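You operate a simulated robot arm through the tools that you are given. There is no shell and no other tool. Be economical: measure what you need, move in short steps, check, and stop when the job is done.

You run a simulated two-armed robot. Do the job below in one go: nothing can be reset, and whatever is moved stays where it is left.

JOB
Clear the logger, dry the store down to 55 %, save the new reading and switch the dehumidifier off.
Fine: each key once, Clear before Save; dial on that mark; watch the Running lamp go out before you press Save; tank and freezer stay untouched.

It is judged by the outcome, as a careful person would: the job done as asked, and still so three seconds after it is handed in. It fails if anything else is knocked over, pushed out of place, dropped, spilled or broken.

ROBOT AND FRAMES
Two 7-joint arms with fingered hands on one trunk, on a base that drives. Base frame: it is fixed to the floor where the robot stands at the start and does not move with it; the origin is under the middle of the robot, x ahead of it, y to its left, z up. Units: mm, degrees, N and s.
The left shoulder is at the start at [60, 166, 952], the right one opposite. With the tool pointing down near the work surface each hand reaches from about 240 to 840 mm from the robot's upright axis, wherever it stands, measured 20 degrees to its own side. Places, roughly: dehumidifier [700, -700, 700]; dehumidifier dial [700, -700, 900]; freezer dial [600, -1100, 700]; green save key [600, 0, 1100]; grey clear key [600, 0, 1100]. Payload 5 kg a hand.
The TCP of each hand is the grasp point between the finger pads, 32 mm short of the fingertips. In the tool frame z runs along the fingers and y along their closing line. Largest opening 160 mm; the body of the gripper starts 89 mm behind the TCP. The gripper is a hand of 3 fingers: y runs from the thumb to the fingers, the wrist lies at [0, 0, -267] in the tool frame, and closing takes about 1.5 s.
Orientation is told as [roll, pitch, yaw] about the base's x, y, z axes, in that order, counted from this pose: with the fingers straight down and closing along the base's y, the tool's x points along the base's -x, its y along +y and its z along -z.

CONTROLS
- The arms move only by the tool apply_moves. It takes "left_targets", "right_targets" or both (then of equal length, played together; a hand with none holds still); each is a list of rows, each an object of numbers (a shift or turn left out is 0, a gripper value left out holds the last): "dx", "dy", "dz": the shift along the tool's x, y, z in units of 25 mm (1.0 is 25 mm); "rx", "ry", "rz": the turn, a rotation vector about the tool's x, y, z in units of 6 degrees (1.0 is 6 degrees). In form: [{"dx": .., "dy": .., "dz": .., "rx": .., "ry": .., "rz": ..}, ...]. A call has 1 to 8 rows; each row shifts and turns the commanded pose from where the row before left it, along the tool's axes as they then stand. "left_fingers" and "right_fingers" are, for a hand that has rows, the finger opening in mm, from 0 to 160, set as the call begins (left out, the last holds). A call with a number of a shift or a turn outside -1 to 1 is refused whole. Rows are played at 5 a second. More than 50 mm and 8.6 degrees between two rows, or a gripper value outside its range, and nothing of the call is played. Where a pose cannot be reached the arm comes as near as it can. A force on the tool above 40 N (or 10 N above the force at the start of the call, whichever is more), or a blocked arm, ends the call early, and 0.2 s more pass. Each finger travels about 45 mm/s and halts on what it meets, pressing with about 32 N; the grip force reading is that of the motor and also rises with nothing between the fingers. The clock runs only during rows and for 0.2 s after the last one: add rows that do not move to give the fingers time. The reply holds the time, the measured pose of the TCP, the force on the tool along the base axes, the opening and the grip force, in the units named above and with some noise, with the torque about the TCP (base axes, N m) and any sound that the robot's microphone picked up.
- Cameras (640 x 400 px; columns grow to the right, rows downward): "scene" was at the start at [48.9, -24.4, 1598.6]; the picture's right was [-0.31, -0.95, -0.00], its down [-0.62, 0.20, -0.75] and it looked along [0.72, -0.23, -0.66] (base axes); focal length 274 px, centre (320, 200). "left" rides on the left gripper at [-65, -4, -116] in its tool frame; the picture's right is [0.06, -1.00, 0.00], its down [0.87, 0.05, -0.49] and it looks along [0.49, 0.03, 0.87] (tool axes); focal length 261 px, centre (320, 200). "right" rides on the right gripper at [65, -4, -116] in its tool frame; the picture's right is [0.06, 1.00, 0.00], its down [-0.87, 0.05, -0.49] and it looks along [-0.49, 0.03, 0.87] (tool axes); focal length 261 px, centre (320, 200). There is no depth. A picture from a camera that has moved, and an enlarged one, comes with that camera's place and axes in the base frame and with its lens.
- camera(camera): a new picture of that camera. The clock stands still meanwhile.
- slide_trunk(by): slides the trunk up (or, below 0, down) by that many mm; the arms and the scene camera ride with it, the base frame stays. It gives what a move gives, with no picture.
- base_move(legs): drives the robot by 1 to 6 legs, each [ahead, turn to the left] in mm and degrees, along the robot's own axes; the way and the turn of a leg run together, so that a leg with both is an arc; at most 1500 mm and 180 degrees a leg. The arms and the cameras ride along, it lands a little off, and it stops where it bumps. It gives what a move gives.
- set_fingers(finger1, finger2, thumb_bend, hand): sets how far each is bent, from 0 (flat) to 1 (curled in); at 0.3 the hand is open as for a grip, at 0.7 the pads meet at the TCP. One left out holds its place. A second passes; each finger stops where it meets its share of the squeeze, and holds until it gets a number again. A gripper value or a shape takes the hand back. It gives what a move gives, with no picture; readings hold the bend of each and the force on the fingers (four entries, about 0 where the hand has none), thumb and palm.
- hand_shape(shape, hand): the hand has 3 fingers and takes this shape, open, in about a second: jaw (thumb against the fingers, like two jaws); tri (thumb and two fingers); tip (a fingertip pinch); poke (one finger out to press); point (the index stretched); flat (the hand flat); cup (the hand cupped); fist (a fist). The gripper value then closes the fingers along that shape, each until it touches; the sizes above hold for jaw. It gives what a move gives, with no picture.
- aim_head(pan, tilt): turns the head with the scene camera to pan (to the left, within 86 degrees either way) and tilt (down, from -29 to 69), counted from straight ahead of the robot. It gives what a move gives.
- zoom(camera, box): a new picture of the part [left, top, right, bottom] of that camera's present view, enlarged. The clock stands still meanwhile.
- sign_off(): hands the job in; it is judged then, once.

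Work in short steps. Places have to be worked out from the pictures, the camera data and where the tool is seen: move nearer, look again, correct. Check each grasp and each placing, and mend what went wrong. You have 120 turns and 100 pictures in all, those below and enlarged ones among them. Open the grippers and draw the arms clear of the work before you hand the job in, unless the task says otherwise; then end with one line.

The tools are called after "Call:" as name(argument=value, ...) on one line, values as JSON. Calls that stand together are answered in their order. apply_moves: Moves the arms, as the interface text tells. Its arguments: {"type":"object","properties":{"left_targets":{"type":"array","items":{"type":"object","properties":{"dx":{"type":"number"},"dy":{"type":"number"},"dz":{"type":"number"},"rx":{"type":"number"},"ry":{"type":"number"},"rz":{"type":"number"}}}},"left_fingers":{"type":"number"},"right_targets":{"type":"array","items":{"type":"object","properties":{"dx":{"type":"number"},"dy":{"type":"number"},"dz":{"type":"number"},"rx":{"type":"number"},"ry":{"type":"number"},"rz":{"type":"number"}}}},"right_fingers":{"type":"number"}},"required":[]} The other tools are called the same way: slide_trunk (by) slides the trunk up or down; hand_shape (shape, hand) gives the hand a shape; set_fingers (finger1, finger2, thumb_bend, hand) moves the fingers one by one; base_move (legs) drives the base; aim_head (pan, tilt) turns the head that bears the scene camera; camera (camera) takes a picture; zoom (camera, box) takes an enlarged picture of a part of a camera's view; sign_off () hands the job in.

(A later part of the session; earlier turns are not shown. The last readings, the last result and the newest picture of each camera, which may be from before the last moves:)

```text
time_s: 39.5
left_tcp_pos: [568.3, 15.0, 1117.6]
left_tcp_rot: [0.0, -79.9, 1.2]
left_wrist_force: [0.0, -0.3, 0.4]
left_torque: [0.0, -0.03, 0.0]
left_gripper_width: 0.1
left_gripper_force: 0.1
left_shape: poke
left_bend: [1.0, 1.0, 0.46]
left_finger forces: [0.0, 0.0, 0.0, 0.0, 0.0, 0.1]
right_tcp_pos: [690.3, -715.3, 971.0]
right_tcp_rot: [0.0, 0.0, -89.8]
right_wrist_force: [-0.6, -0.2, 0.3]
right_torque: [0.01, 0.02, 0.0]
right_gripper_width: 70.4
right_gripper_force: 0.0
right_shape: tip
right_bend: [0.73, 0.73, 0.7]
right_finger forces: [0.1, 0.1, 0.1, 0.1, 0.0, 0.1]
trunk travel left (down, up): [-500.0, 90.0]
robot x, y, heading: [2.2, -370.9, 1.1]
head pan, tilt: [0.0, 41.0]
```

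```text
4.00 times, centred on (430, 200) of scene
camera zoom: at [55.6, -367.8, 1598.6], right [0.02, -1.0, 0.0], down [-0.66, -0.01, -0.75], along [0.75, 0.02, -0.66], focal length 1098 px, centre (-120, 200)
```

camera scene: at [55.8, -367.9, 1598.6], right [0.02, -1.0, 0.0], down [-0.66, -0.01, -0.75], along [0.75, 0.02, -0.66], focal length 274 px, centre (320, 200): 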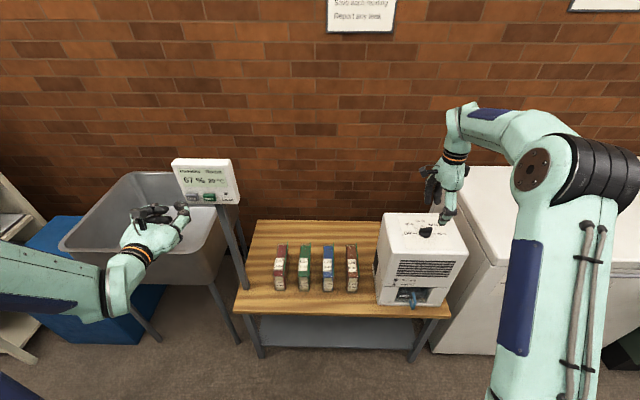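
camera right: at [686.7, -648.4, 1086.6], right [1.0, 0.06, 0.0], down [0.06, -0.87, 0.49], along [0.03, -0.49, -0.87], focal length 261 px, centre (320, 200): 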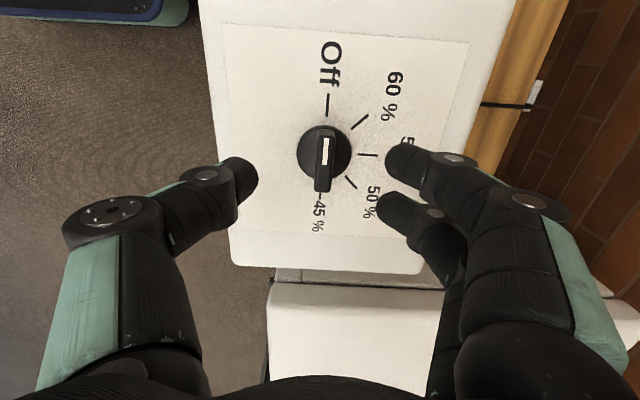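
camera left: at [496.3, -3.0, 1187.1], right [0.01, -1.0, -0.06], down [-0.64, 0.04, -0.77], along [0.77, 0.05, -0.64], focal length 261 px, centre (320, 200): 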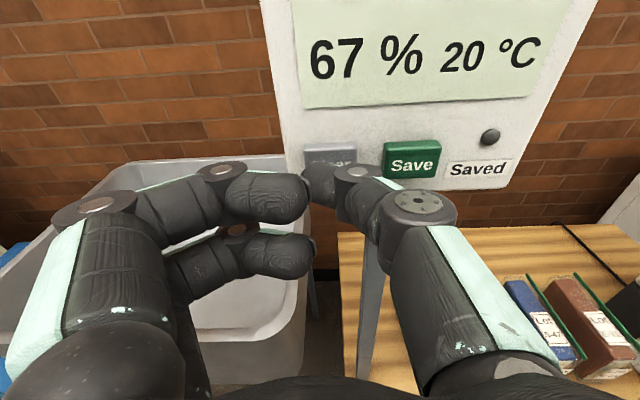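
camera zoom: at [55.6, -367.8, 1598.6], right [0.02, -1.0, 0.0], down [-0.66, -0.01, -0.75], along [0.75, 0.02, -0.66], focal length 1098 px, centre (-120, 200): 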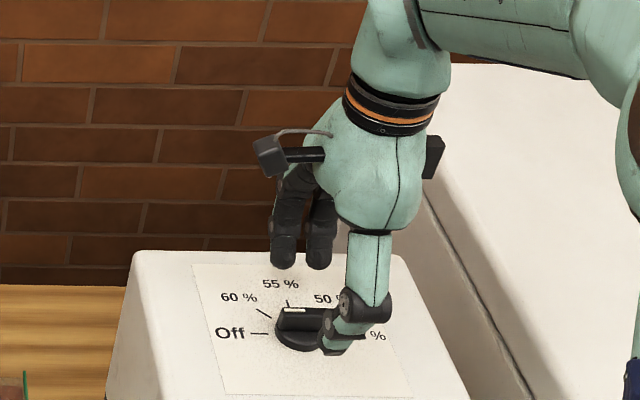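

The hand is centred over the dial to within about 3 mm. I descend 30 mm with a small correction and check the height against the knob.

Call:
apply_moves(right_targets=[{"dy": 0.12, "dx": 0.06, "dz": 0.4}, {"dz": 0.4}, {"dz": 0.4}, {}])

Call:
zoom(camera="scene", box=[390, 180, 470, 250])

Call:
camera(camera="right")

```text
time_s: 40.5
left_tcp_pos: [566.4, 12.7, 1116.3]
left_tcp_rot: [-0.1, -80.0, 1.2]
left_wrist_force: [-0.2, 0.6, -0.1]
left_torque: [0.03, -0.02, -0.04]
left_gripper_width: 0.1
left_gripper_force: 0.0
left_shape: poke
left_bend: [1.0, 1.0, 0.46]
left_finger forces: [0.0, 0.1, 0.0, 0.0, 0.1, 0.0]
right_tcp_pos: [695.7, -712.6, 941.1]
right_tcp_rot: [-0.1, -0.1, -90.0]
right_wrist_force: [-0.3, 0.5, -0.4]
right_torque: [0.0, 0.04, 0.02]
right_gripper_width: 70.5
right_gripper_force: 0.0
right_shape: tip
right_bend: [0.73, 0.73, 0.7]
right_finger forces: [0.0, 0.0, 0.0, 0.0, 0.1, 0.0]
trunk travel left (down, up): [-500.0, 90.0]
robot x, y, heading: [3.2, -371.2, 1.1]
head pan, tilt: [0.0, 41.0]
```

```text
5.71 times, centred on (430, 215) of scene
camera zoom: at [55.7, -367.9, 1598.6], right [0.02, -1.0, 0.0], down [-0.66, -0.01, -0.75], along [0.75, 0.02, -0.66], focal length 1568 px, centre (-309, 114)
```

zoom: 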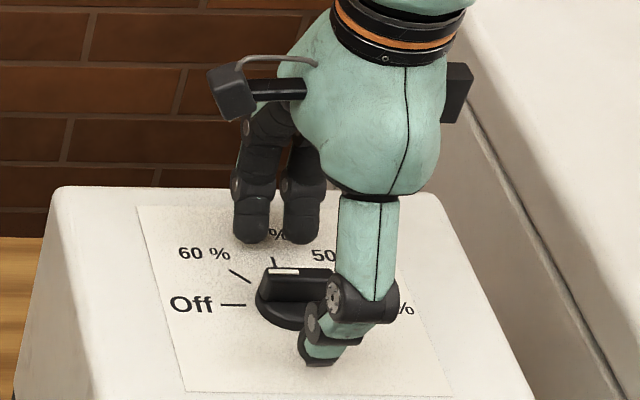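

```text
68 pictures are left
camera right: at [690.7, -646.8, 1056.6], right [1.0, 0.06, 0.0], down [0.06, -0.87, 0.49], along [0.03, -0.49, -0.87], focal length 261 px, centre (320, 200)
```

right: 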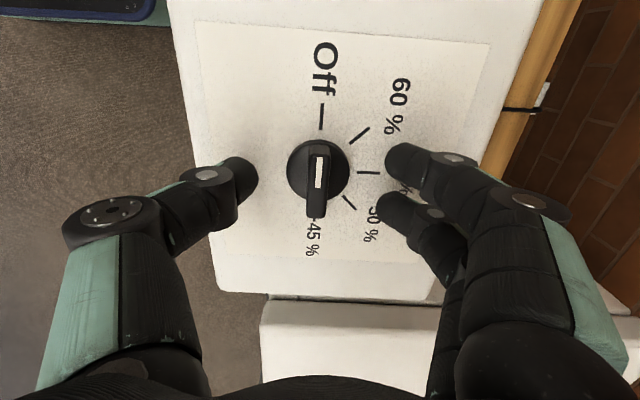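

The bar top is at about z 920 and the face at about 891, and the pinch centre lies over the bar. I go down 4 mm and close the fingers in stages.

Call:
apply_moves(right_targets=[{"dz": 0.16}, {}, {}, {}, {}], right_fingers=30)

Call:
camera(camera="right")

Call:
zoom(camera="scene", box=[390, 180, 470, 250])

```text
time_s: 41.8
left_tcp_pos: [566.7, 14.8, 1115.4]
left_tcp_rot: [0.0, -79.9, 1.2]
left_wrist_force: [0.3, 0.5, 0.5]
left_torque: [0.0, 0.02, -0.06]
left_gripper_width: 0.0
left_gripper_force: 0.1
left_shape: poke
left_bend: [1.0, 1.0, 0.46]
left_finger forces: [0.1, 0.0, 0.0, 0.0, 0.0, 0.0]
right_tcp_pos: [695.1, -713.3, 936.3]
right_tcp_rot: [0.0, 0.0, -89.9]
right_wrist_force: [0.1, 0.1, 0.1]
right_torque: [-0.01, -0.02, 0.03]
right_gripper_width: 30.5
right_gripper_force: 0.1
right_shape: tip
right_bend: [0.73, 0.73, 0.7]
right_finger forces: [0.0, 0.1, 0.1, 0.1, 0.0, 0.0]
trunk travel left (down, up): [-500.0, 90.0]
robot x, y, heading: [6.5, -371.8, 1.6]
head pan, tilt: [0.0, 41.0]
```

```text
67 pictures are left
camera right: at [690.0, -647.0, 1052.6], right [1.0, 0.06, 0.0], down [0.06, -0.87, 0.49], along [0.03, -0.49, -0.87], focal length 261 px, centre (320, 200)
```

right: 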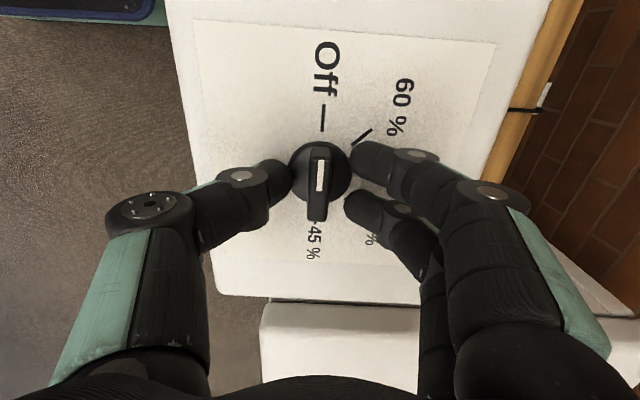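

```text
5.71 times, centred on (430, 215) of scene
camera zoom: at [55.8, -367.9, 1598.6], right [0.02, -1.0, 0.0], down [-0.66, -0.01, -0.75], along [0.75, 0.02, -0.66], focal length 1568 px, centre (-309, 114)
```

zoom: 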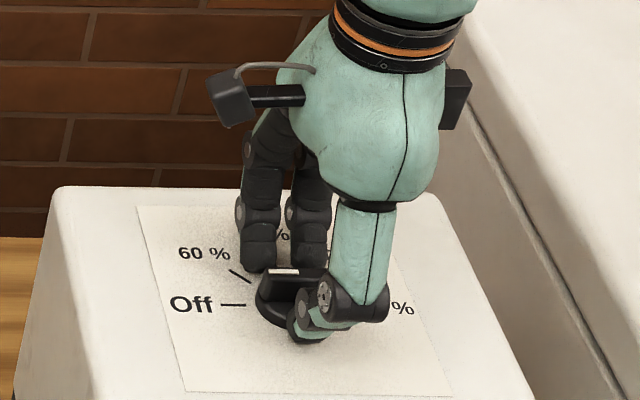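

The fingers flank the knob evenly. I close them fully and read what they grip.

Call:
apply_moves(right_targets=[{}, {}, {}, {}, {}], right_fingers=0)

Call:
camera(camera="right")

```text
time_s: 43.0
left_tcp_pos: [567.0, 14.3, 1116.3]
left_tcp_rot: [-0.2, -80.1, 1.3]
left_wrist_force: [1.4, -0.6, -0.4]
left_torque: [-0.01, 0.0, 0.0]
left_gripper_width: 0.2
left_gripper_force: 0.0
left_shape: poke
left_bend: [1.0, 1.0, 0.46]
left_finger forces: [0.0, 0.1, 0.0, 0.0, 0.1, 0.1]
right_tcp_pos: [695.8, -712.6, 939.5]
right_tcp_rot: [0.3, -0.1, -89.9]
right_wrist_force: [9.4, -3.5, 18.7]
right_torque: [-0.08, -0.33, 0.02]
right_gripper_width: 15.5
right_gripper_force: 32.1
right_shape: tip
right_bend: [0.71, 0.71, 0.7]
right_finger forces: [18.3, 19.1, 0.1, 0.1, 29.8, 0.1]
trunk travel left (down, up): [-500.0, 90.0]
robot x, y, heading: [1.8, -369.3, 1.3]
head pan, tilt: [0.0, 41.0]
```

```text
65 pictures are left
camera right: at [690.3, -646.8, 1054.6], right [1.0, 0.06, 0.0], down [0.05, -0.87, 0.49], along [0.04, -0.49, -0.87], focal length 261 px, centre (320, 200)
```

right: 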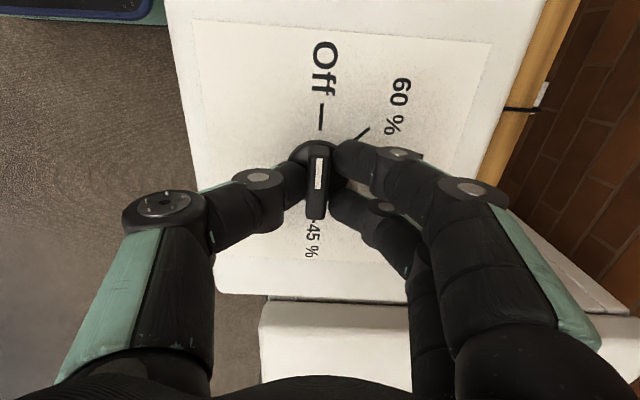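

It grips the bar at 15.5 mm with even forces, but the tips press lightly on the disc (19 N up). I ease up 3 mm, then turn the first 24° clockwise.

Call:
apply_moves(right_targets=[{"dz": -0.12}, {}, {"rz": 1}, {"rz": 1}, {"rz": 1}, {"rz": 1}, {}])

Call:
camera(camera="right")

```text
time_s: 44.5
left_tcp_pos: [567.8, 14.0, 1115.8]
left_tcp_rot: [-0.1, -79.9, 1.3]
left_wrist_force: [-1.1, -0.1, 0.2]
left_torque: [-0.01, -0.02, 0.02]
left_gripper_width: 0.0
left_gripper_force: 0.1
left_shape: poke
left_bend: [1.0, 1.0, 0.46]
left_finger forces: [0.0, 0.0, 0.0, 0.0, 0.0, 0.1]
right_tcp_pos: [694.8, -714.1, 939.3]
right_tcp_rot: [0.1, -0.2, -114.0]
right_wrist_force: [10.1, -4.2, 8.5]
right_torque: [-0.23, -0.44, 0.02]
right_gripper_width: 14.5
right_gripper_force: 32.2
right_shape: tip
right_bend: [0.71, 0.71, 0.7]
right_finger forces: [17.2, 18.1, 0.0, 0.1, 20.9, 0.1]
trunk travel left (down, up): [-500.0, 90.0]
robot x, y, heading: [1.0, -371.5, 1.1]
head pan, tilt: [0.0, 41.0]
```

```text
64 pictures are left
camera right: at [717.2, -651.4, 1055.1], right [0.94, -0.35, 0.0], down [-0.3, -0.82, 0.49], along [-0.17, -0.46, -0.87], focal length 261 px, centre (320, 200)
```

right: 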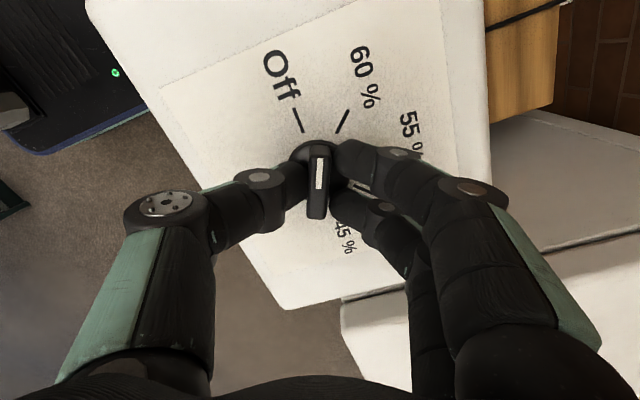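

The dial turns with the hand. I carry on with 42° more.

Call:
apply_moves(right_targets=[{"rz": 1}, {"rz": 1}, {"rz": 1}, {"rz": 1}, {"rz": 1}, {"rz": 1}, {"rz": 1}, {}])

Call:
camera(camera="right")

```text
time_s: 46.4
left_tcp_pos: [566.8, 13.6, 1115.9]
left_tcp_rot: [0.0, -79.8, 1.0]
left_wrist_force: [0.1, 0.7, 0.4]
left_torque: [0.0, 0.0, 0.0]
left_gripper_width: 0.0
left_gripper_force: 0.1
left_shape: poke
left_bend: [1.0, 1.0, 0.46]
left_finger forces: [0.0, 0.0, 0.1, 0.1, 0.0, 0.1]
right_tcp_pos: [694.4, -713.5, 940.1]
right_tcp_rot: [0.0, -0.1, -156.0]
right_wrist_force: [4.2, -9.0, 8.0]
right_torque: [-0.4, -0.16, 0.0]
right_gripper_width: 14.5
right_gripper_force: 32.2
right_shape: tip
right_bend: [0.71, 0.71, 0.7]
right_finger forces: [16.4, 17.4, 0.0, 0.1, 21.5, 0.0]
trunk travel left (down, up): [-500.0, 90.0]
robot x, y, heading: [5.5, -374.9, 1.1]
head pan, tilt: [0.0, 41.0]
```

```text
63 pictures are left
camera right: at [751.8, -682.9, 1055.2], right [0.46, -0.89, 0.0], down [-0.77, -0.4, 0.49], along [-0.44, -0.23, -0.87], focal length 261 px, centre (320, 200)
```

right: 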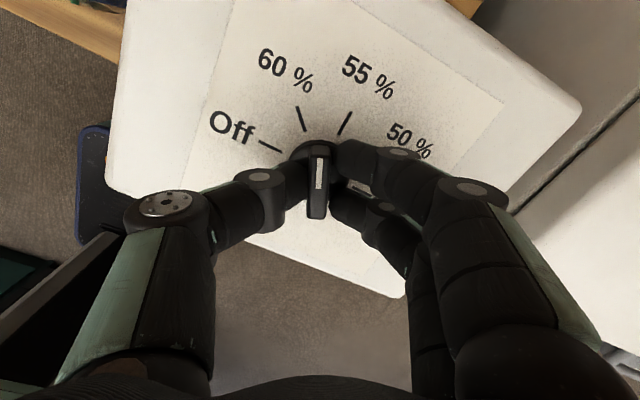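

The pointer stands between 60 and 55. I turn the remaining 24°.

Call:
apply_moves(right_targets=[{"rz": 1}, {"rz": 1}, {"rz": 1}, {"rz": 1}, {}])

Call:
camera(camera="right")

Call:
zoom(camera="scene", box=[370, 190, 480, 310])

```text
time_s: 47.5
left_tcp_pos: [566.8, 13.4, 1117.5]
left_tcp_rot: [0.1, -80.1, 1.0]
left_wrist_force: [0.5, -0.1, -0.1]
left_torque: [0.0, -0.03, 0.01]
left_gripper_width: 0.0
left_gripper_force: 0.0
left_shape: poke
left_bend: [1.0, 1.0, 0.46]
left_finger forces: [0.0, 0.0, 0.0, 0.0, 0.0, 0.1]
right_tcp_pos: [693.9, -713.3, 938.9]
right_tcp_rot: [0.1, 0.1, 180.0]
right_wrist_force: [-2.2, -10.7, 6.3]
right_torque: [-0.45, 0.1, 0.02]
right_gripper_width: 14.4
right_gripper_force: 31.7
right_shape: tip
right_bend: [0.71, 0.71, 0.7]
right_finger forces: [16.2, 17.9, 0.0, 0.0, 20.6, 0.0]
trunk travel left (down, up): [-500.0, 90.0]
robot x, y, heading: [4.7, -371.5, 1.4]
head pan, tilt: [0.0, 41.0]
```

```text
62 pictures are left
camera right: at [758.8, -709.2, 1055.2], right [0.06, -1.0, 0.0], down [-0.87, -0.05, 0.49], along [-0.49, -0.03, -0.87], focal length 261 px, centre (320, 200)
```

right: 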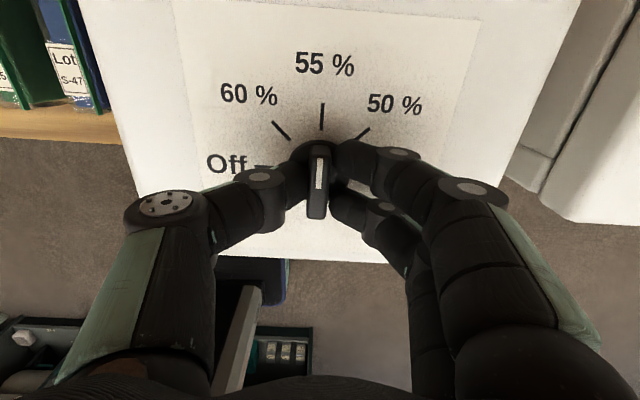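

```text
3.33 times, centred on (425, 250) of scene
camera zoom: at [55.0, -368.8, 1598.6], right [0.02, -1.0, 0.0], down [-0.66, -0.01, -0.76], along [0.75, 0.02, -0.66], focal length 915 px, centre (-30, 33)
```

zoom: 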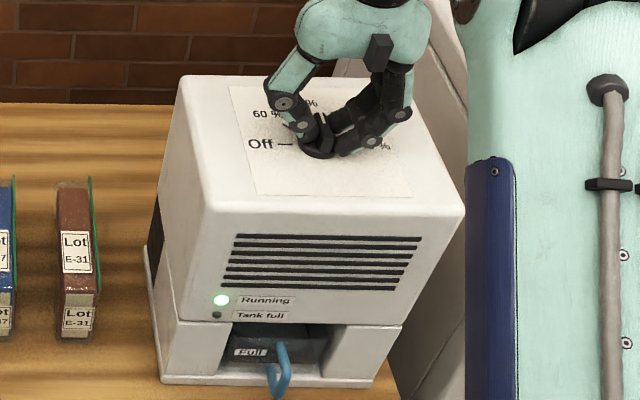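

The Running lamp is lit, and the bar sits on the 55 % tick exactly as it sat on Off before. I keep holding the dial, and while the store dries I ready the left hand in front of Save, tilted a little less for reach.

Call:
apply_moves(left_targets=[{"ry": 1, "dz": -0.2}, {"ry": 1, "dz": -0.2}, {"ry": 0.5, "dx": -0.2}, {"dx": -0.2}, {"dy": -0.7}, {"dy": -0.7}, {"dy": -0.7}, {"dy": -0.55}])

Call:
camera(camera="left")

Call:
camera(camera="scene")

```text
time_s: 49.4
left_tcp_pos: [562.2, -53.7, 1126.9]
left_tcp_rot: [0.1, -65.1, 1.1]
left_wrist_force: [0.2, -0.3, -0.2]
left_torque: [0.0, 0.03, -0.01]
left_gripper_width: 0.1
left_gripper_force: 0.1
left_shape: poke
left_bend: [1.0, 1.0, 0.46]
left_finger forces: [0.0, 0.0, 0.0, 0.0, 0.0, 0.0]
right_tcp_pos: [694.4, -713.5, 938.7]
right_tcp_rot: [0.0, -0.1, -179.9]
right_wrist_force: [-8.4, -9.7, 3.9]
right_torque: [-0.42, 0.27, -0.01]
right_gripper_width: 14.2
right_gripper_force: 31.4
right_shape: tip
right_bend: [0.71, 0.71, 0.7]
right_finger forces: [14.6, 18.5, 0.0, 0.0, 20.2, 0.0]
trunk travel left (down, up): [-500.0, 90.0]
robot x, y, heading: [6.0, -366.7, 1.3]
head pan, tilt: [0.0, 41.0]
```

```text
60 pictures are left
camera left: at [485.3, -60.5, 1235.5], right [-0.01, -1.0, -0.06], down [-0.81, 0.04, -0.58], along [0.58, 0.04, -0.81], focal length 261 px, centre (320, 200)
```

left: 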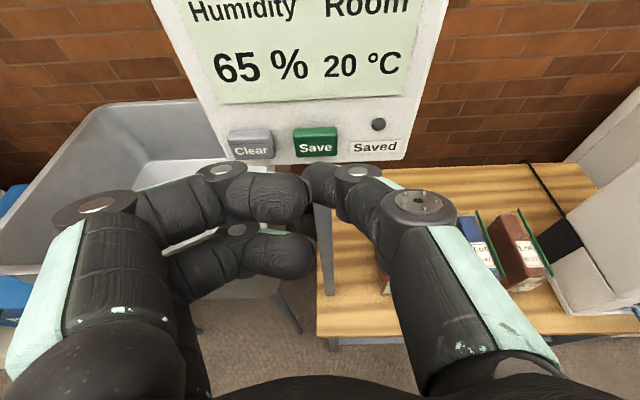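

```text
59 pictures are left
camera scene: at [54.6, -369.1, 1598.6], right [0.02, -1.0, 0.0], down [-0.66, -0.01, -0.76], along [0.76, 0.02, -0.66], focal length 274 px, centre (320, 200)
```

scene: 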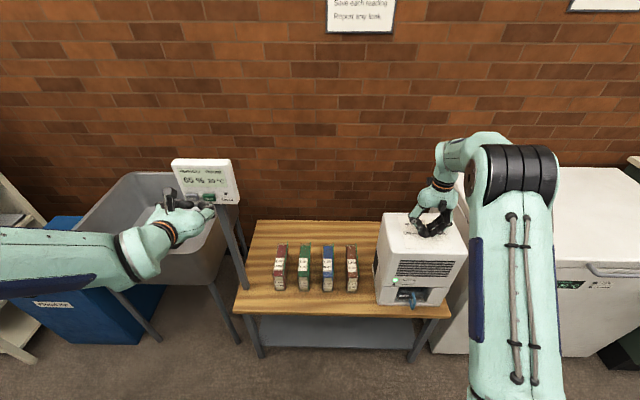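

It is 65 % already and falling. The Save key lies straight ahead of the fingertip, and I wait with empty rows.

Call:
apply_moves(left_targets=[{"dx": -0.16}, {}, {}, {}, {}, {}, {}, {}])

Call:
apply_moves(left_targets=[{}, {}, {}, {}, {}, {}, {}, {}])

Call:
apply_moves(left_targets=[{}, {}, {}, {}, {}, {}, {}, {}])

Call:
apply_moves(left_targets=[{}, {}, {}, {}, {}, {}, {}, {}])

Call:
camera(camera="left")

Call:
zoom(camera="scene", box=[370, 190, 480, 310])

```text
time_s: 51.1
left_tcp_pos: [565.7, -53.3, 1131.4]
left_tcp_rot: [0.1, -65.0, 1.1]
left_wrist_force: [0.8, 0.0, 0.0]
left_torque: [-0.03, 0.0, 0.02]
left_gripper_width: 0.0
left_gripper_force: 0.0
left_shape: poke
left_bend: [1.0, 1.0, 0.46]
left_finger forces: [0.0, 0.0, 0.0, 0.0, 0.0, 0.0]
right_tcp_pos: [693.7, -713.4, 940.1]
right_tcp_rot: [0.0, 0.0, -179.8]
right_wrist_force: [-9.7, -8.4, 2.6]
right_torque: [-0.34, 0.33, 0.06]
right_gripper_width: 14.4
right_gripper_force: 32.2
right_shape: tip
right_bend: [0.71, 0.71, 0.7]
right_finger forces: [14.3, 17.7, 0.0, 0.1, 20.3, 0.0]
trunk travel left (down, up): [-500.0, 90.0]
robot x, y, heading: [5.0, -372.9, 1.3]
head pan, tilt: [0.0, 41.0]
```

```text
time_s: 53.0
left_tcp_pos: [565.3, -52.8, 1131.0]
left_tcp_rot: [0.1, -64.9, 1.1]
left_wrist_force: [0.3, 0.3, 0.4]
left_torque: [0.0, -0.02, 0.0]
left_gripper_width: 0.0
left_gripper_force: 0.0
left_shape: poke
left_bend: [1.0, 1.0, 0.46]
left_finger forces: [0.0, 0.0, 0.0, 0.0, 0.1, 0.1]
right_tcp_pos: [694.0, -713.9, 939.4]
right_tcp_rot: [0.0, 0.0, -179.9]
right_wrist_force: [-10.6, -7.3, 2.2]
right_torque: [-0.29, 0.32, 0.06]
right_gripper_width: 14.1
right_gripper_force: 31.6
right_shape: tip
right_bend: [0.71, 0.71, 0.7]
right_finger forces: [13.8, 17.4, 0.0, 0.0, 20.3, 0.0]
trunk travel left (down, up): [-500.0, 90.0]
robot x, y, heading: [2.2, -365.9, 1.5]
head pan, tilt: [0.0, 41.0]
```

```text
time_s: 54.8
left_tcp_pos: [565.0, -53.6, 1130.6]
left_tcp_rot: [0.0, -65.0, 1.1]
left_wrist_force: [-0.1, -0.1, 0.3]
left_torque: [0.03, -0.03, 0.01]
left_gripper_width: 0.0
left_gripper_force: 0.0
left_shape: poke
left_bend: [1.0, 1.0, 0.46]
left_finger forces: [0.1, 0.1, 0.0, 0.0, 0.0, 0.0]
right_tcp_pos: [693.6, -713.1, 939.6]
right_tcp_rot: [0.2, 0.1, -179.8]
right_wrist_force: [-10.6, -7.9, 1.3]
right_torque: [-0.3, 0.32, 0.04]
right_gripper_width: 13.8
right_gripper_force: 32.2
right_shape: tip
right_bend: [0.71, 0.71, 0.7]
right_finger forces: [13.9, 17.5, 0.1, 0.0, 20.4, 0.0]
trunk travel left (down, up): [-500.0, 90.0]
robot x, y, heading: [0.4, -373.5, 1.1]
head pan, tilt: [0.0, 41.0]
```

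```text
time_s: 56.5
left_tcp_pos: [564.4, -52.6, 1131.8]
left_tcp_rot: [0.1, -65.0, 1.1]
left_wrist_force: [0.4, -0.3, -1.1]
left_torque: [0.0, -0.02, -0.02]
left_gripper_width: 0.0
left_gripper_force: 0.0
left_shape: poke
left_bend: [1.0, 1.0, 0.46]
left_finger forces: [0.1, 0.0, 0.0, 0.1, 0.1, 0.0]
right_tcp_pos: [694.3, -713.7, 939.8]
right_tcp_rot: [0.2, 0.2, -179.9]
right_wrist_force: [-10.6, -11.0, 4.4]
right_torque: [-0.4, 0.38, 0.01]
right_gripper_width: 14.2
right_gripper_force: 32.0
right_shape: tip
right_bend: [0.71, 0.71, 0.7]
right_finger forces: [15.0, 19.2, 0.1, 0.1, 20.0, 0.1]
trunk travel left (down, up): [-500.0, 90.0]
robot x, y, heading: [1.5, -369.0, 1.0]
head pan, tilt: [0.0, 41.0]
```

```text
58 pictures are left
camera left: at [487.1, -59.7, 1239.6], right [-0.01, -1.0, -0.06], down [-0.81, 0.04, -0.58], along [0.58, 0.04, -0.81], focal length 261 px, centre (320, 200)
```

left: 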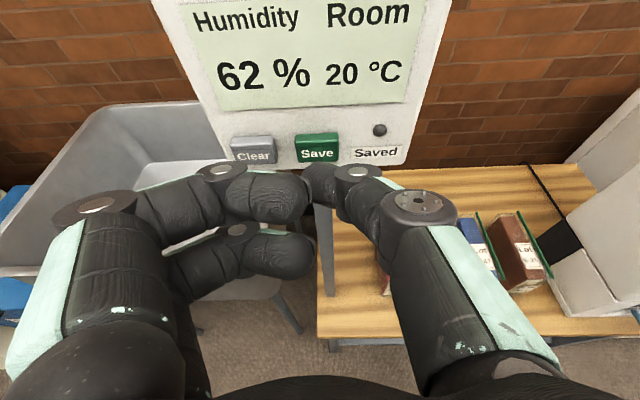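

```text
3.33 times, centred on (425, 250) of scene
camera zoom: at [54.4, -369.4, 1598.7], right [0.02, -1.0, 0.0], down [-0.66, -0.01, -0.76], along [0.76, 0.02, -0.66], focal length 915 px, centre (-30, 33)
```

zoom: 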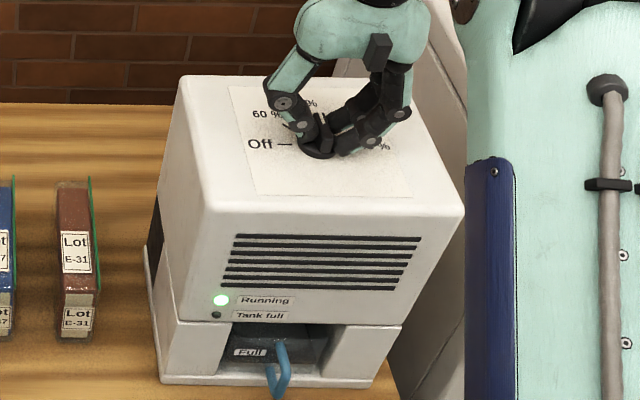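

62 % now, about 2.3 s per percent, so I wait some 16 s more.

Call:
apply_moves(left_targets=[{}, {}, {}, {}, {}, {}, {}, {}])

Call:
apply_moves(left_targets=[{}, {}, {}, {}, {}, {}, {}, {}])

Call:
apply_moves(left_targets=[{}, {}, {}, {}, {}, {}, {}, {}])

Call:
apply_moves(left_targets=[{}, {}, {}, {}, {}, {}, {}, {}])

Call:
apply_moves(left_targets=[{}, {}, {}, {}, {}, {}, {}, {}])

Call:
apply_moves(left_targets=[{}, {}, {}, {}, {}, {}, {}, {}])

Call:
apply_moves(left_targets=[{}, {}, {}, {}, {}, {}, {}, {}])

Call:
apply_moves(left_targets=[{}, {}, {}, {}, {}, {}, {}, {}])

Call:
apply_moves(left_targets=[{}, {}, {}, {}, {}, {}, {}, {}])

Call:
camera(camera="left")

Call:
zoom(camera="scene", box=[370, 190, 480, 310])

```text
time_s: 58.4
left_tcp_pos: [565.9, -52.6, 1131.0]
left_tcp_rot: [0.1, -65.0, 1.1]
left_wrist_force: [-0.1, 0.2, -0.3]
left_torque: [-0.02, 0.02, 0.01]
left_gripper_width: 0.2
left_gripper_force: 0.0
left_shape: poke
left_bend: [1.0, 1.0, 0.46]
left_finger forces: [0.0, 0.0, 0.1, 0.0, 0.1, 0.0]
right_tcp_pos: [695.0, -714.3, 939.6]
right_tcp_rot: [0.1, 0.1, -179.9]
right_wrist_force: [-8.4, -11.1, 5.0]
right_torque: [-0.42, 0.29, -0.01]
right_gripper_width: 13.9
right_gripper_force: 32.3
right_shape: tip
right_bend: [0.71, 0.71, 0.7]
right_finger forces: [15.7, 19.5, 0.1, 0.1, 20.0, 0.0]
trunk travel left (down, up): [-500.0, 90.0]
robot x, y, heading: [6.2, -373.3, 1.1]
head pan, tilt: [0.0, 41.0]
```

```text
time_s: 60.1
left_tcp_pos: [564.9, -54.0, 1132.0]
left_tcp_rot: [0.1, -65.0, 1.1]
left_wrist_force: [-0.1, 0.2, 0.0]
left_torque: [-0.01, -0.02, 0.01]
left_gripper_width: 0.2
left_gripper_force: 0.1
left_shape: poke
left_bend: [1.0, 1.0, 0.46]
left_finger forces: [0.1, 0.1, 0.0, 0.0, 0.0, 0.1]
right_tcp_pos: [694.3, -713.3, 939.8]
right_tcp_rot: [0.1, 0.1, -179.9]
right_wrist_force: [-9.0, -10.7, 5.5]
right_torque: [-0.42, 0.31, -0.02]
right_gripper_width: 13.8
right_gripper_force: 32.2
right_shape: tip
right_bend: [0.71, 0.71, 0.7]
right_finger forces: [16.1, 19.6, 0.0, 0.0, 20.0, 0.0]
trunk travel left (down, up): [-500.0, 90.0]
robot x, y, heading: [2.1, -373.6, 1.1]
head pan, tilt: [0.0, 41.0]
```

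```text
time_s: 62.0
left_tcp_pos: [564.9, -52.0, 1131.6]
left_tcp_rot: [0.1, -65.0, 1.1]
left_wrist_force: [-0.3, -0.4, 0.9]
left_torque: [-0.01, 0.01, -0.01]
left_gripper_width: 0.0
left_gripper_force: 0.1
left_shape: poke
left_bend: [1.0, 1.0, 0.46]
left_finger forces: [0.1, 0.0, 0.1, 0.0, 0.0, 0.0]
right_tcp_pos: [694.3, -712.1, 939.4]
right_tcp_rot: [0.0, 0.0, -179.9]
right_wrist_force: [-9.1, -11.5, 5.8]
right_torque: [-0.45, 0.29, 0.0]
right_gripper_width: 14.1
right_gripper_force: 32.1
right_shape: tip
right_bend: [0.71, 0.71, 0.7]
right_finger forces: [16.2, 19.9, 0.0, 0.0, 20.2, 0.0]
trunk travel left (down, up): [-500.0, 90.0]
robot x, y, heading: [2.8, -371.0, 1.3]
head pan, tilt: [0.0, 41.0]
```

```text
time_s: 63.8
left_tcp_pos: [566.5, -53.3, 1131.0]
left_tcp_rot: [0.1, -65.0, 1.1]
left_wrist_force: [-0.7, -0.6, -0.4]
left_torque: [0.01, 0.01, 0.02]
left_gripper_width: 0.0
left_gripper_force: 0.0
left_shape: poke
left_bend: [1.0, 1.0, 0.46]
left_finger forces: [0.0, 0.1, 0.1, 0.0, 0.0, 0.0]
right_tcp_pos: [693.7, -712.7, 939.4]
right_tcp_rot: [0.0, 0.1, -179.9]
right_wrist_force: [-8.7, -11.6, 7.0]
right_torque: [-0.49, 0.28, 0.02]
right_gripper_width: 13.9
right_gripper_force: 31.9
right_shape: tip
right_bend: [0.71, 0.71, 0.7]
right_finger forces: [16.4, 19.6, 0.0, 0.0, 20.2, 0.0]
trunk travel left (down, up): [-500.0, 90.0]
robot x, y, heading: [2.1, -368.3, 1.0]
head pan, tilt: [0.0, 41.0]
```

```text
time_s: 65.5
left_tcp_pos: [564.8, -51.7, 1130.1]
left_tcp_rot: [0.0, -65.0, 1.2]
left_wrist_force: [-0.7, -0.4, 0.0]
left_torque: [-0.01, -0.01, 0.0]
left_gripper_width: 0.1
left_gripper_force: 0.1
left_shape: poke
left_bend: [1.0, 1.0, 0.46]
left_finger forces: [0.0, 0.0, 0.0, 0.0, 0.1, 0.0]
right_tcp_pos: [693.5, -713.8, 939.1]
right_tcp_rot: [0.1, 0.1, -180.0]
right_wrist_force: [-8.3, -11.2, 6.9]
right_torque: [-0.52, 0.26, -0.03]
right_gripper_width: 13.8
right_gripper_force: 32.0
right_shape: tip
right_bend: [0.71, 0.71, 0.7]
right_finger forces: [16.4, 19.7, 0.0, 0.0, 20.2, 0.0]
trunk travel left (down, up): [-500.0, 90.0]
robot x, y, heading: [1.7, -368.3, 1.2]
head pan, tilt: [0.0, 41.0]
```

```text
time_s: 67.3
left_tcp_pos: [565.3, -52.4, 1130.6]
left_tcp_rot: [0.2, -65.0, 1.1]
left_wrist_force: [-0.3, 0.6, 0.2]
left_torque: [0.0, 0.01, 0.03]
left_gripper_width: 0.2
left_gripper_force: 0.1
left_shape: poke
left_bend: [1.0, 1.0, 0.46]
left_finger forces: [0.1, 0.0, 0.1, 0.1, 0.0, 0.0]
right_tcp_pos: [692.8, -712.8, 939.7]
right_tcp_rot: [0.2, 0.1, -179.8]
right_wrist_force: [-9.2, -11.4, 6.7]
right_torque: [-0.48, 0.25, 0.0]
right_gripper_width: 13.9
right_gripper_force: 32.4
right_shape: tip
right_bend: [0.71, 0.71, 0.7]
right_finger forces: [16.5, 19.7, 0.1, 0.0, 20.2, 0.1]
trunk travel left (down, up): [-500.0, 90.0]
robot x, y, heading: [2.0, -370.8, 1.0]
head pan, tilt: [0.0, 41.0]
```

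```text
time_s: 69.2
left_tcp_pos: [565.8, -52.6, 1131.2]
left_tcp_rot: [0.1, -65.0, 1.0]
left_wrist_force: [-0.1, -0.8, 0.1]
left_torque: [0.03, -0.01, 0.0]
left_gripper_width: 0.0
left_gripper_force: 0.0
left_shape: poke
left_bend: [1.0, 1.0, 0.46]
left_finger forces: [0.0, 0.1, 0.0, 0.0, 0.0, 0.0]
right_tcp_pos: [694.1, -713.3, 940.4]
right_tcp_rot: [0.2, 0.1, -180.0]
right_wrist_force: [-7.5, -10.8, 7.5]
right_torque: [-0.49, 0.23, -0.03]
right_gripper_width: 14.2
right_gripper_force: 31.3
right_shape: tip
right_bend: [0.71, 0.71, 0.7]
right_finger forces: [16.5, 19.7, 0.0, 0.0, 20.1, 0.0]
trunk travel left (down, up): [-500.0, 90.0]
robot x, y, heading: [3.7, -372.1, 1.1]
head pan, tilt: [0.0, 41.0]
```

```text
time_s: 71.0
left_tcp_pos: [564.4, -52.7, 1131.5]
left_tcp_rot: [0.0, -64.9, 1.1]
left_wrist_force: [-0.8, 1.3, -0.6]
left_torque: [-0.03, 0.0, -0.01]
left_gripper_width: 0.0
left_gripper_force: 0.0
left_shape: poke
left_bend: [1.0, 1.0, 0.46]
left_finger forces: [0.1, 0.0, 0.0, 0.0, 0.0, 0.0]
right_tcp_pos: [693.7, -713.8, 939.9]
right_tcp_rot: [0.1, 0.1, -179.9]
right_wrist_force: [-8.3, -11.0, 6.1]
right_torque: [-0.48, 0.26, -0.04]
right_gripper_width: 14.0
right_gripper_force: 32.5
right_shape: tip
right_bend: [0.71, 0.71, 0.7]
right_finger forces: [16.5, 19.8, 0.1, 0.0, 20.1, 0.0]
trunk travel left (down, up): [-500.0, 90.0]
robot x, y, heading: [2.8, -376.7, 1.2]
head pan, tilt: [0.0, 41.0]
```

```text
time_s: 72.8
left_tcp_pos: [565.9, -53.9, 1130.3]
left_tcp_rot: [0.0, -65.0, 1.1]
left_wrist_force: [0.8, -0.3, -0.4]
left_torque: [-0.04, 0.0, 0.0]
left_gripper_width: 0.0
left_gripper_force: 0.0
left_shape: poke
left_bend: [1.0, 1.0, 0.46]
left_finger forces: [0.1, 0.0, 0.0, 0.0, 0.1, 0.0]
right_tcp_pos: [694.9, -714.1, 939.9]
right_tcp_rot: [0.0, 0.2, -179.9]
right_wrist_force: [-7.0, -12.1, 7.0]
right_torque: [-0.5, 0.3, -0.04]
right_gripper_width: 13.8
right_gripper_force: 32.2
right_shape: tip
right_bend: [0.71, 0.71, 0.7]
right_finger forces: [16.6, 19.8, 0.0, 0.1, 20.2, 0.0]
trunk travel left (down, up): [-500.0, 90.0]
robot x, y, heading: [6.3, -369.8, 1.2]
head pan, tilt: [0.0, 41.0]
```

```text
56 pictures are left
camera left: at [487.1, -59.8, 1239.6], right [-0.01, -1.0, -0.06], down [-0.81, 0.04, -0.58], along [0.58, 0.04, -0.81], focal length 261 px, centre (320, 200)
```

left: 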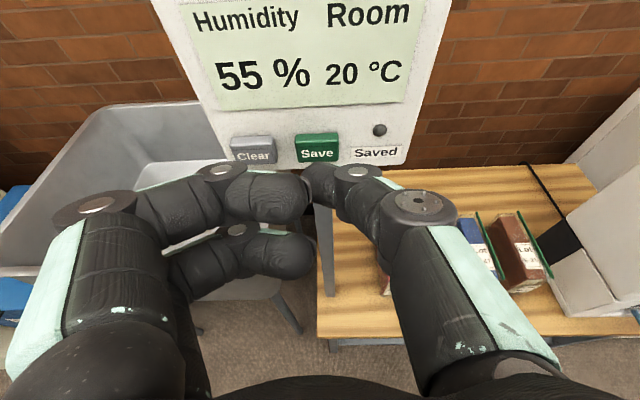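

```text
3.33 times, centred on (425, 250) of scene
camera zoom: at [54.5, -370.4, 1598.7], right [0.02, -1.0, 0.0], down [-0.66, -0.01, -0.76], along [0.76, 0.02, -0.66], focal length 915 px, centre (-30, 33)
```

zoom: 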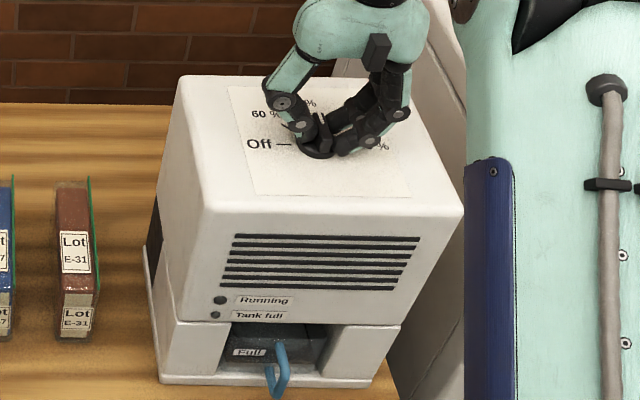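

The display reads 55 % and the Running lamp is out. I press Save now: a first approach of 32 mm, then small steps until the click.

Call:
apply_moves(left_targets=[{"dz": 0.5}, {"dz": 0.5}, {"dz": 0.28}, {}])

Call:
camera(camera="left")

```text
time_s: 73.8
left_tcp_pos: [592.8, -52.2, 1118.5]
left_tcp_rot: [0.0, -65.1, 1.1]
left_wrist_force: [-0.4, -0.7, -0.3]
left_torque: [0.03, 0.01, -0.03]
left_gripper_width: 0.1
left_gripper_force: 0.0
left_shape: poke
left_bend: [1.0, 1.0, 0.46]
left_finger forces: [0.0, 0.1, 0.0, 0.0, 0.1, 0.0]
right_tcp_pos: [693.9, -713.0, 939.0]
right_tcp_rot: [0.0, 0.1, -179.8]
right_wrist_force: [-7.2, -11.8, 7.1]
right_torque: [-0.5, 0.24, -0.03]
right_gripper_width: 13.9
right_gripper_force: 32.2
right_shape: tip
right_bend: [0.71, 0.71, 0.7]
right_finger forces: [16.6, 19.9, 0.0, 0.1, 20.3, 0.0]
trunk travel left (down, up): [-500.0, 90.0]
robot x, y, heading: [0.2, -370.4, 0.9]
head pan, tilt: [0.0, 41.0]
```

```text
54 pictures are left
camera left: at [515.2, -59.0, 1226.2], right [-0.01, -1.0, -0.06], down [-0.81, 0.04, -0.58], along [0.58, 0.04, -0.81], focal length 261 px, centre (320, 200)
```

left: 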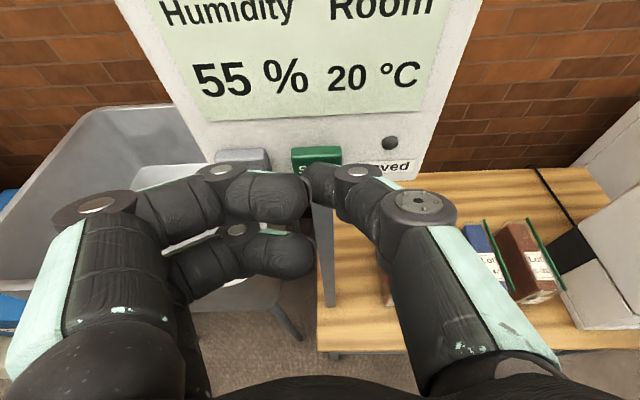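

No contact yet; the finger is on line with Save. I advance in 3 mm rows.

Call:
apply_moves(left_targets=[{"dz": 0.12}, {"dz": 0.12}, {"dz": 0.12}, {}])

Call:
zoom(camera="scene", box=[140, 140, 260, 220])

```text
time_s: 74.8
left_tcp_pos: [600.6, -51.8, 1114.8]
left_tcp_rot: [0.1, -64.9, 1.0]
left_wrist_force: [-3.3, -0.2, 0.3]
left_torque: [-0.02, 0.06, -0.01]
left_gripper_width: 0.1
left_gripper_force: 0.1
left_shape: poke
left_bend: [1.0, 1.0, 0.46]
left_finger forces: [0.0, 0.0, 0.1, 0.1, 2.7, 0.0]
right_tcp_pos: [694.6, -713.2, 940.3]
right_tcp_rot: [0.2, 0.1, -179.9]
right_wrist_force: [-6.7, -11.7, 5.8]
right_torque: [-0.48, 0.21, 0.02]
right_gripper_width: 13.6
right_gripper_force: 32.2
right_shape: tip
right_bend: [0.71, 0.71, 0.7]
right_finger forces: [16.6, 19.4, 0.1, 0.0, 20.3, 0.0]
trunk travel left (down, up): [-500.0, 90.0]
robot x, y, heading: [-2.1, -370.8, 1.4]
head pan, tilt: [0.0, 41.0]
heard: click
```

```text
5.00 times, centred on (200, 180) of scene
camera zoom: at [54.3, -370.5, 1598.7], right [0.02, -1.0, 0.0], down [-0.66, -0.01, -0.76], along [0.76, 0.02, -0.66], focal length 1372 px, centre (920, 300)
```

zoom: 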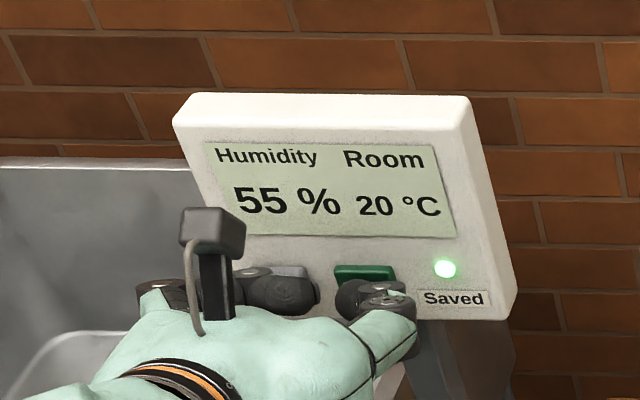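

Click, and the Saved lamp is lit at 55 %. I retract the left hand straight back and turn the dial 90° anticlockwise toward Off.

Call:
apply_moves(left_targets=[{"dz": -1}, {"dz": -1}, {"dz": -0.8}, {}])

Call:
apply_moves(right_targets=[{"rz": -1}, {"rz": -1}, {"rz": -1}, {"rz": -1}, {"rz": -1}, {"rz": -1}, {"rz": -1}, {}])

Call:
apply_moves(right_targets=[{"rz": -1}, {"rz": -1}, {"rz": -1}, {"rz": -1}, {"rz": -1}, {"rz": -1}, {"rz": -1}, {}])

Call:
camera(camera="right")

```text
time_s: 75.8
left_tcp_pos: [539.7, -51.1, 1144.4]
left_tcp_rot: [0.1, -64.9, 1.2]
left_wrist_force: [-0.4, 0.0, -0.8]
left_torque: [0.01, 0.01, 0.02]
left_gripper_width: 0.2
left_gripper_force: 0.0
left_shape: poke
left_bend: [1.0, 1.0, 0.46]
left_finger forces: [0.0, 0.1, 0.0, 0.0, 0.0, 0.1]
right_tcp_pos: [693.9, -714.5, 939.0]
right_tcp_rot: [0.0, 0.2, -179.9]
right_wrist_force: [-6.7, -10.4, 6.4]
right_torque: [-0.46, 0.2, -0.01]
right_gripper_width: 13.8
right_gripper_force: 32.4
right_shape: tip
right_bend: [0.71, 0.71, 0.7]
right_finger forces: [16.3, 19.4, 0.1, 0.1, 20.9, 0.0]
trunk travel left (down, up): [-500.0, 90.0]
robot x, y, heading: [4.0, -371.2, 1.0]
head pan, tilt: [0.0, 41.0]
```

```text
time_s: 77.5
left_tcp_pos: [541.9, -51.8, 1143.6]
left_tcp_rot: [0.0, -64.9, 1.1]
left_wrist_force: [-0.3, -1.0, 0.1]
left_torque: [0.02, 0.01, -0.01]
left_gripper_width: 0.0
left_gripper_force: 0.3
left_shape: poke
left_bend: [1.0, 1.0, 0.46]
left_finger forces: [0.0, 0.0, 0.0, 0.1, 0.1, 0.1]
right_tcp_pos: [696.0, -712.0, 940.1]
right_tcp_rot: [0.2, 0.0, -137.8]
right_wrist_force: [-1.2, -8.4, 3.2]
right_torque: [-0.27, 0.05, 0.07]
right_gripper_width: 13.5
right_gripper_force: 32.0
right_shape: tip
right_bend: [0.71, 0.71, 0.7]
right_finger forces: [14.0, 15.6, 0.1, 0.1, 22.9, 0.1]
trunk travel left (down, up): [-500.0, 90.0]
robot x, y, heading: [4.5, -370.5, 1.1]
head pan, tilt: [0.0, 41.0]
```

```text
time_s: 79.3
left_tcp_pos: [540.2, -51.7, 1143.4]
left_tcp_rot: [0.0, -64.9, 1.2]
left_wrist_force: [0.2, -0.3, -0.2]
left_torque: [0.0, 0.01, 0.01]
left_gripper_width: 0.0
left_gripper_force: 0.0
left_shape: poke
left_bend: [1.0, 1.0, 0.46]
left_finger forces: [0.0, 0.1, 0.0, 0.0, 0.0, 0.2]
right_tcp_pos: [694.8, -713.1, 939.4]
right_tcp_rot: [0.1, -0.1, -95.7]
right_wrist_force: [3.7, -4.2, 7.7]
right_torque: [-0.11, -0.09, 0.04]
right_gripper_width: 13.4
right_gripper_force: 31.8
right_shape: tip
right_bend: [0.71, 0.71, 0.7]
right_finger forces: [15.3, 15.1, 0.1, 0.0, 24.3, 0.0]
trunk travel left (down, up): [-500.0, 90.0]
robot x, y, heading: [-0.6, -373.5, 1.5]
head pan, tilt: [0.0, 41.0]
```

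```text
52 pictures are left
camera right: at [697.1, -646.7, 1055.8], right [1.0, -0.04, 0.0], down [-0.03, -0.87, 0.49], along [-0.02, -0.49, -0.87], focal length 261 px, centre (320, 200)
```

right: 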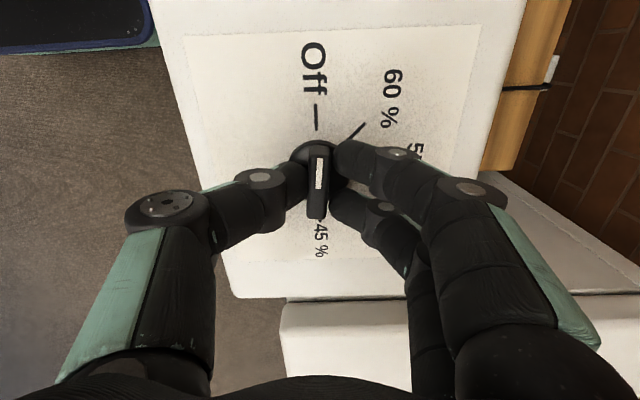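

About 6° remain to the pose in which I first gripped the bar at Off. I finish the turn, check, and then open the fingers.

Call:
apply_moves(right_targets=[{"rz": -0.97}, {}, {}])

Call:
camera(camera="right")

Call:
apply_moves(right_targets=[{}, {}, {}, {}, {}, {}], right_fingers=60)

Call:
camera(camera="right")

```text
time_s: 80.2
left_tcp_pos: [541.4, -51.4, 1142.4]
left_tcp_rot: [0.0, -64.8, 1.2]
left_wrist_force: [-0.3, 0.1, -0.3]
left_torque: [0.01, 0.0, -0.01]
left_gripper_width: 0.0
left_gripper_force: 0.1
left_shape: poke
left_bend: [1.0, 1.0, 0.46]
left_finger forces: [0.1, 0.1, 0.0, 0.0, 0.0, 0.1]
right_tcp_pos: [695.6, -712.1, 939.9]
right_tcp_rot: [0.2, 0.0, -90.0]
right_wrist_force: [4.5, -1.2, 7.7]
right_torque: [-0.05, -0.19, -0.05]
right_gripper_width: 13.6
right_gripper_force: 31.7
right_shape: tip
right_bend: [0.71, 0.71, 0.7]
right_finger forces: [15.4, 15.3, 0.0, 0.0, 23.8, 0.1]
trunk travel left (down, up): [-500.0, 90.0]
robot x, y, heading: [-0.7, -373.8, 1.2]
head pan, tilt: [0.0, 41.0]
```

```text
51 pictures are left
camera right: at [690.6, -646.7, 1055.8], right [1.0, 0.06, 0.0], down [0.05, -0.87, 0.49], along [0.03, -0.49, -0.87], focal length 261 px, centre (320, 200)
```

right: 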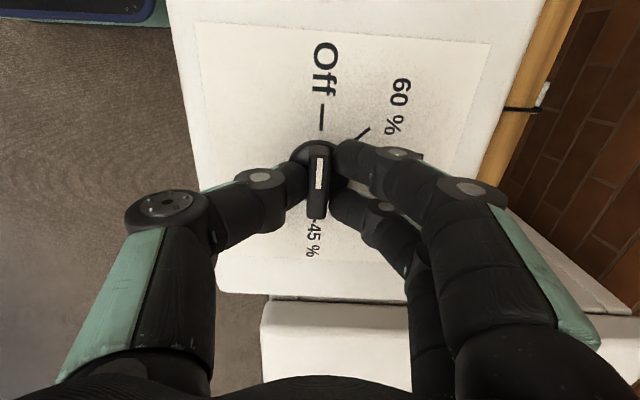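

```text
time_s: 81.5
left_tcp_pos: [540.6, -50.8, 1143.7]
left_tcp_rot: [0.0, -65.0, 1.2]
left_wrist_force: [-0.2, -1.1, -0.2]
left_torque: [0.0, -0.04, 0.0]
left_gripper_width: 0.2
left_gripper_force: 0.1
left_shape: poke
left_bend: [1.0, 1.0, 0.46]
left_finger forces: [0.0, 0.0, 0.0, 0.0, 0.0, 0.1]
right_tcp_pos: [694.9, -713.1, 940.5]
right_tcp_rot: [0.0, -0.1, -90.2]
right_wrist_force: [-0.5, 0.7, -0.2]
right_torque: [0.02, 0.02, 0.01]
right_gripper_width: 59.3
right_gripper_force: 0.1
right_shape: tip
right_bend: [0.73, 0.73, 0.7]
right_finger forces: [0.1, 0.0, 0.1, 0.0, 0.0, 0.0]
trunk travel left (down, up): [-500.0, 90.0]
robot x, y, heading: [4.3, -370.4, 1.2]
head pan, tilt: [0.0, 41.0]
```

```text
50 pictures are left
camera right: at [690.6, -647.0, 1055.5], right [1.0, 0.06, 0.0], down [0.05, -0.87, 0.49], along [0.03, -0.49, -0.87], focal length 261 px, centre (320, 200)
```

right: 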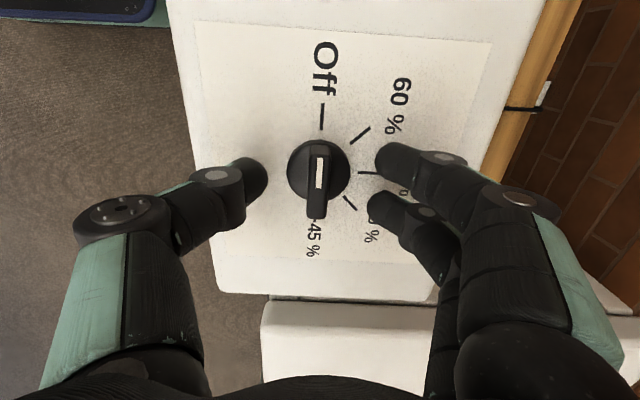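

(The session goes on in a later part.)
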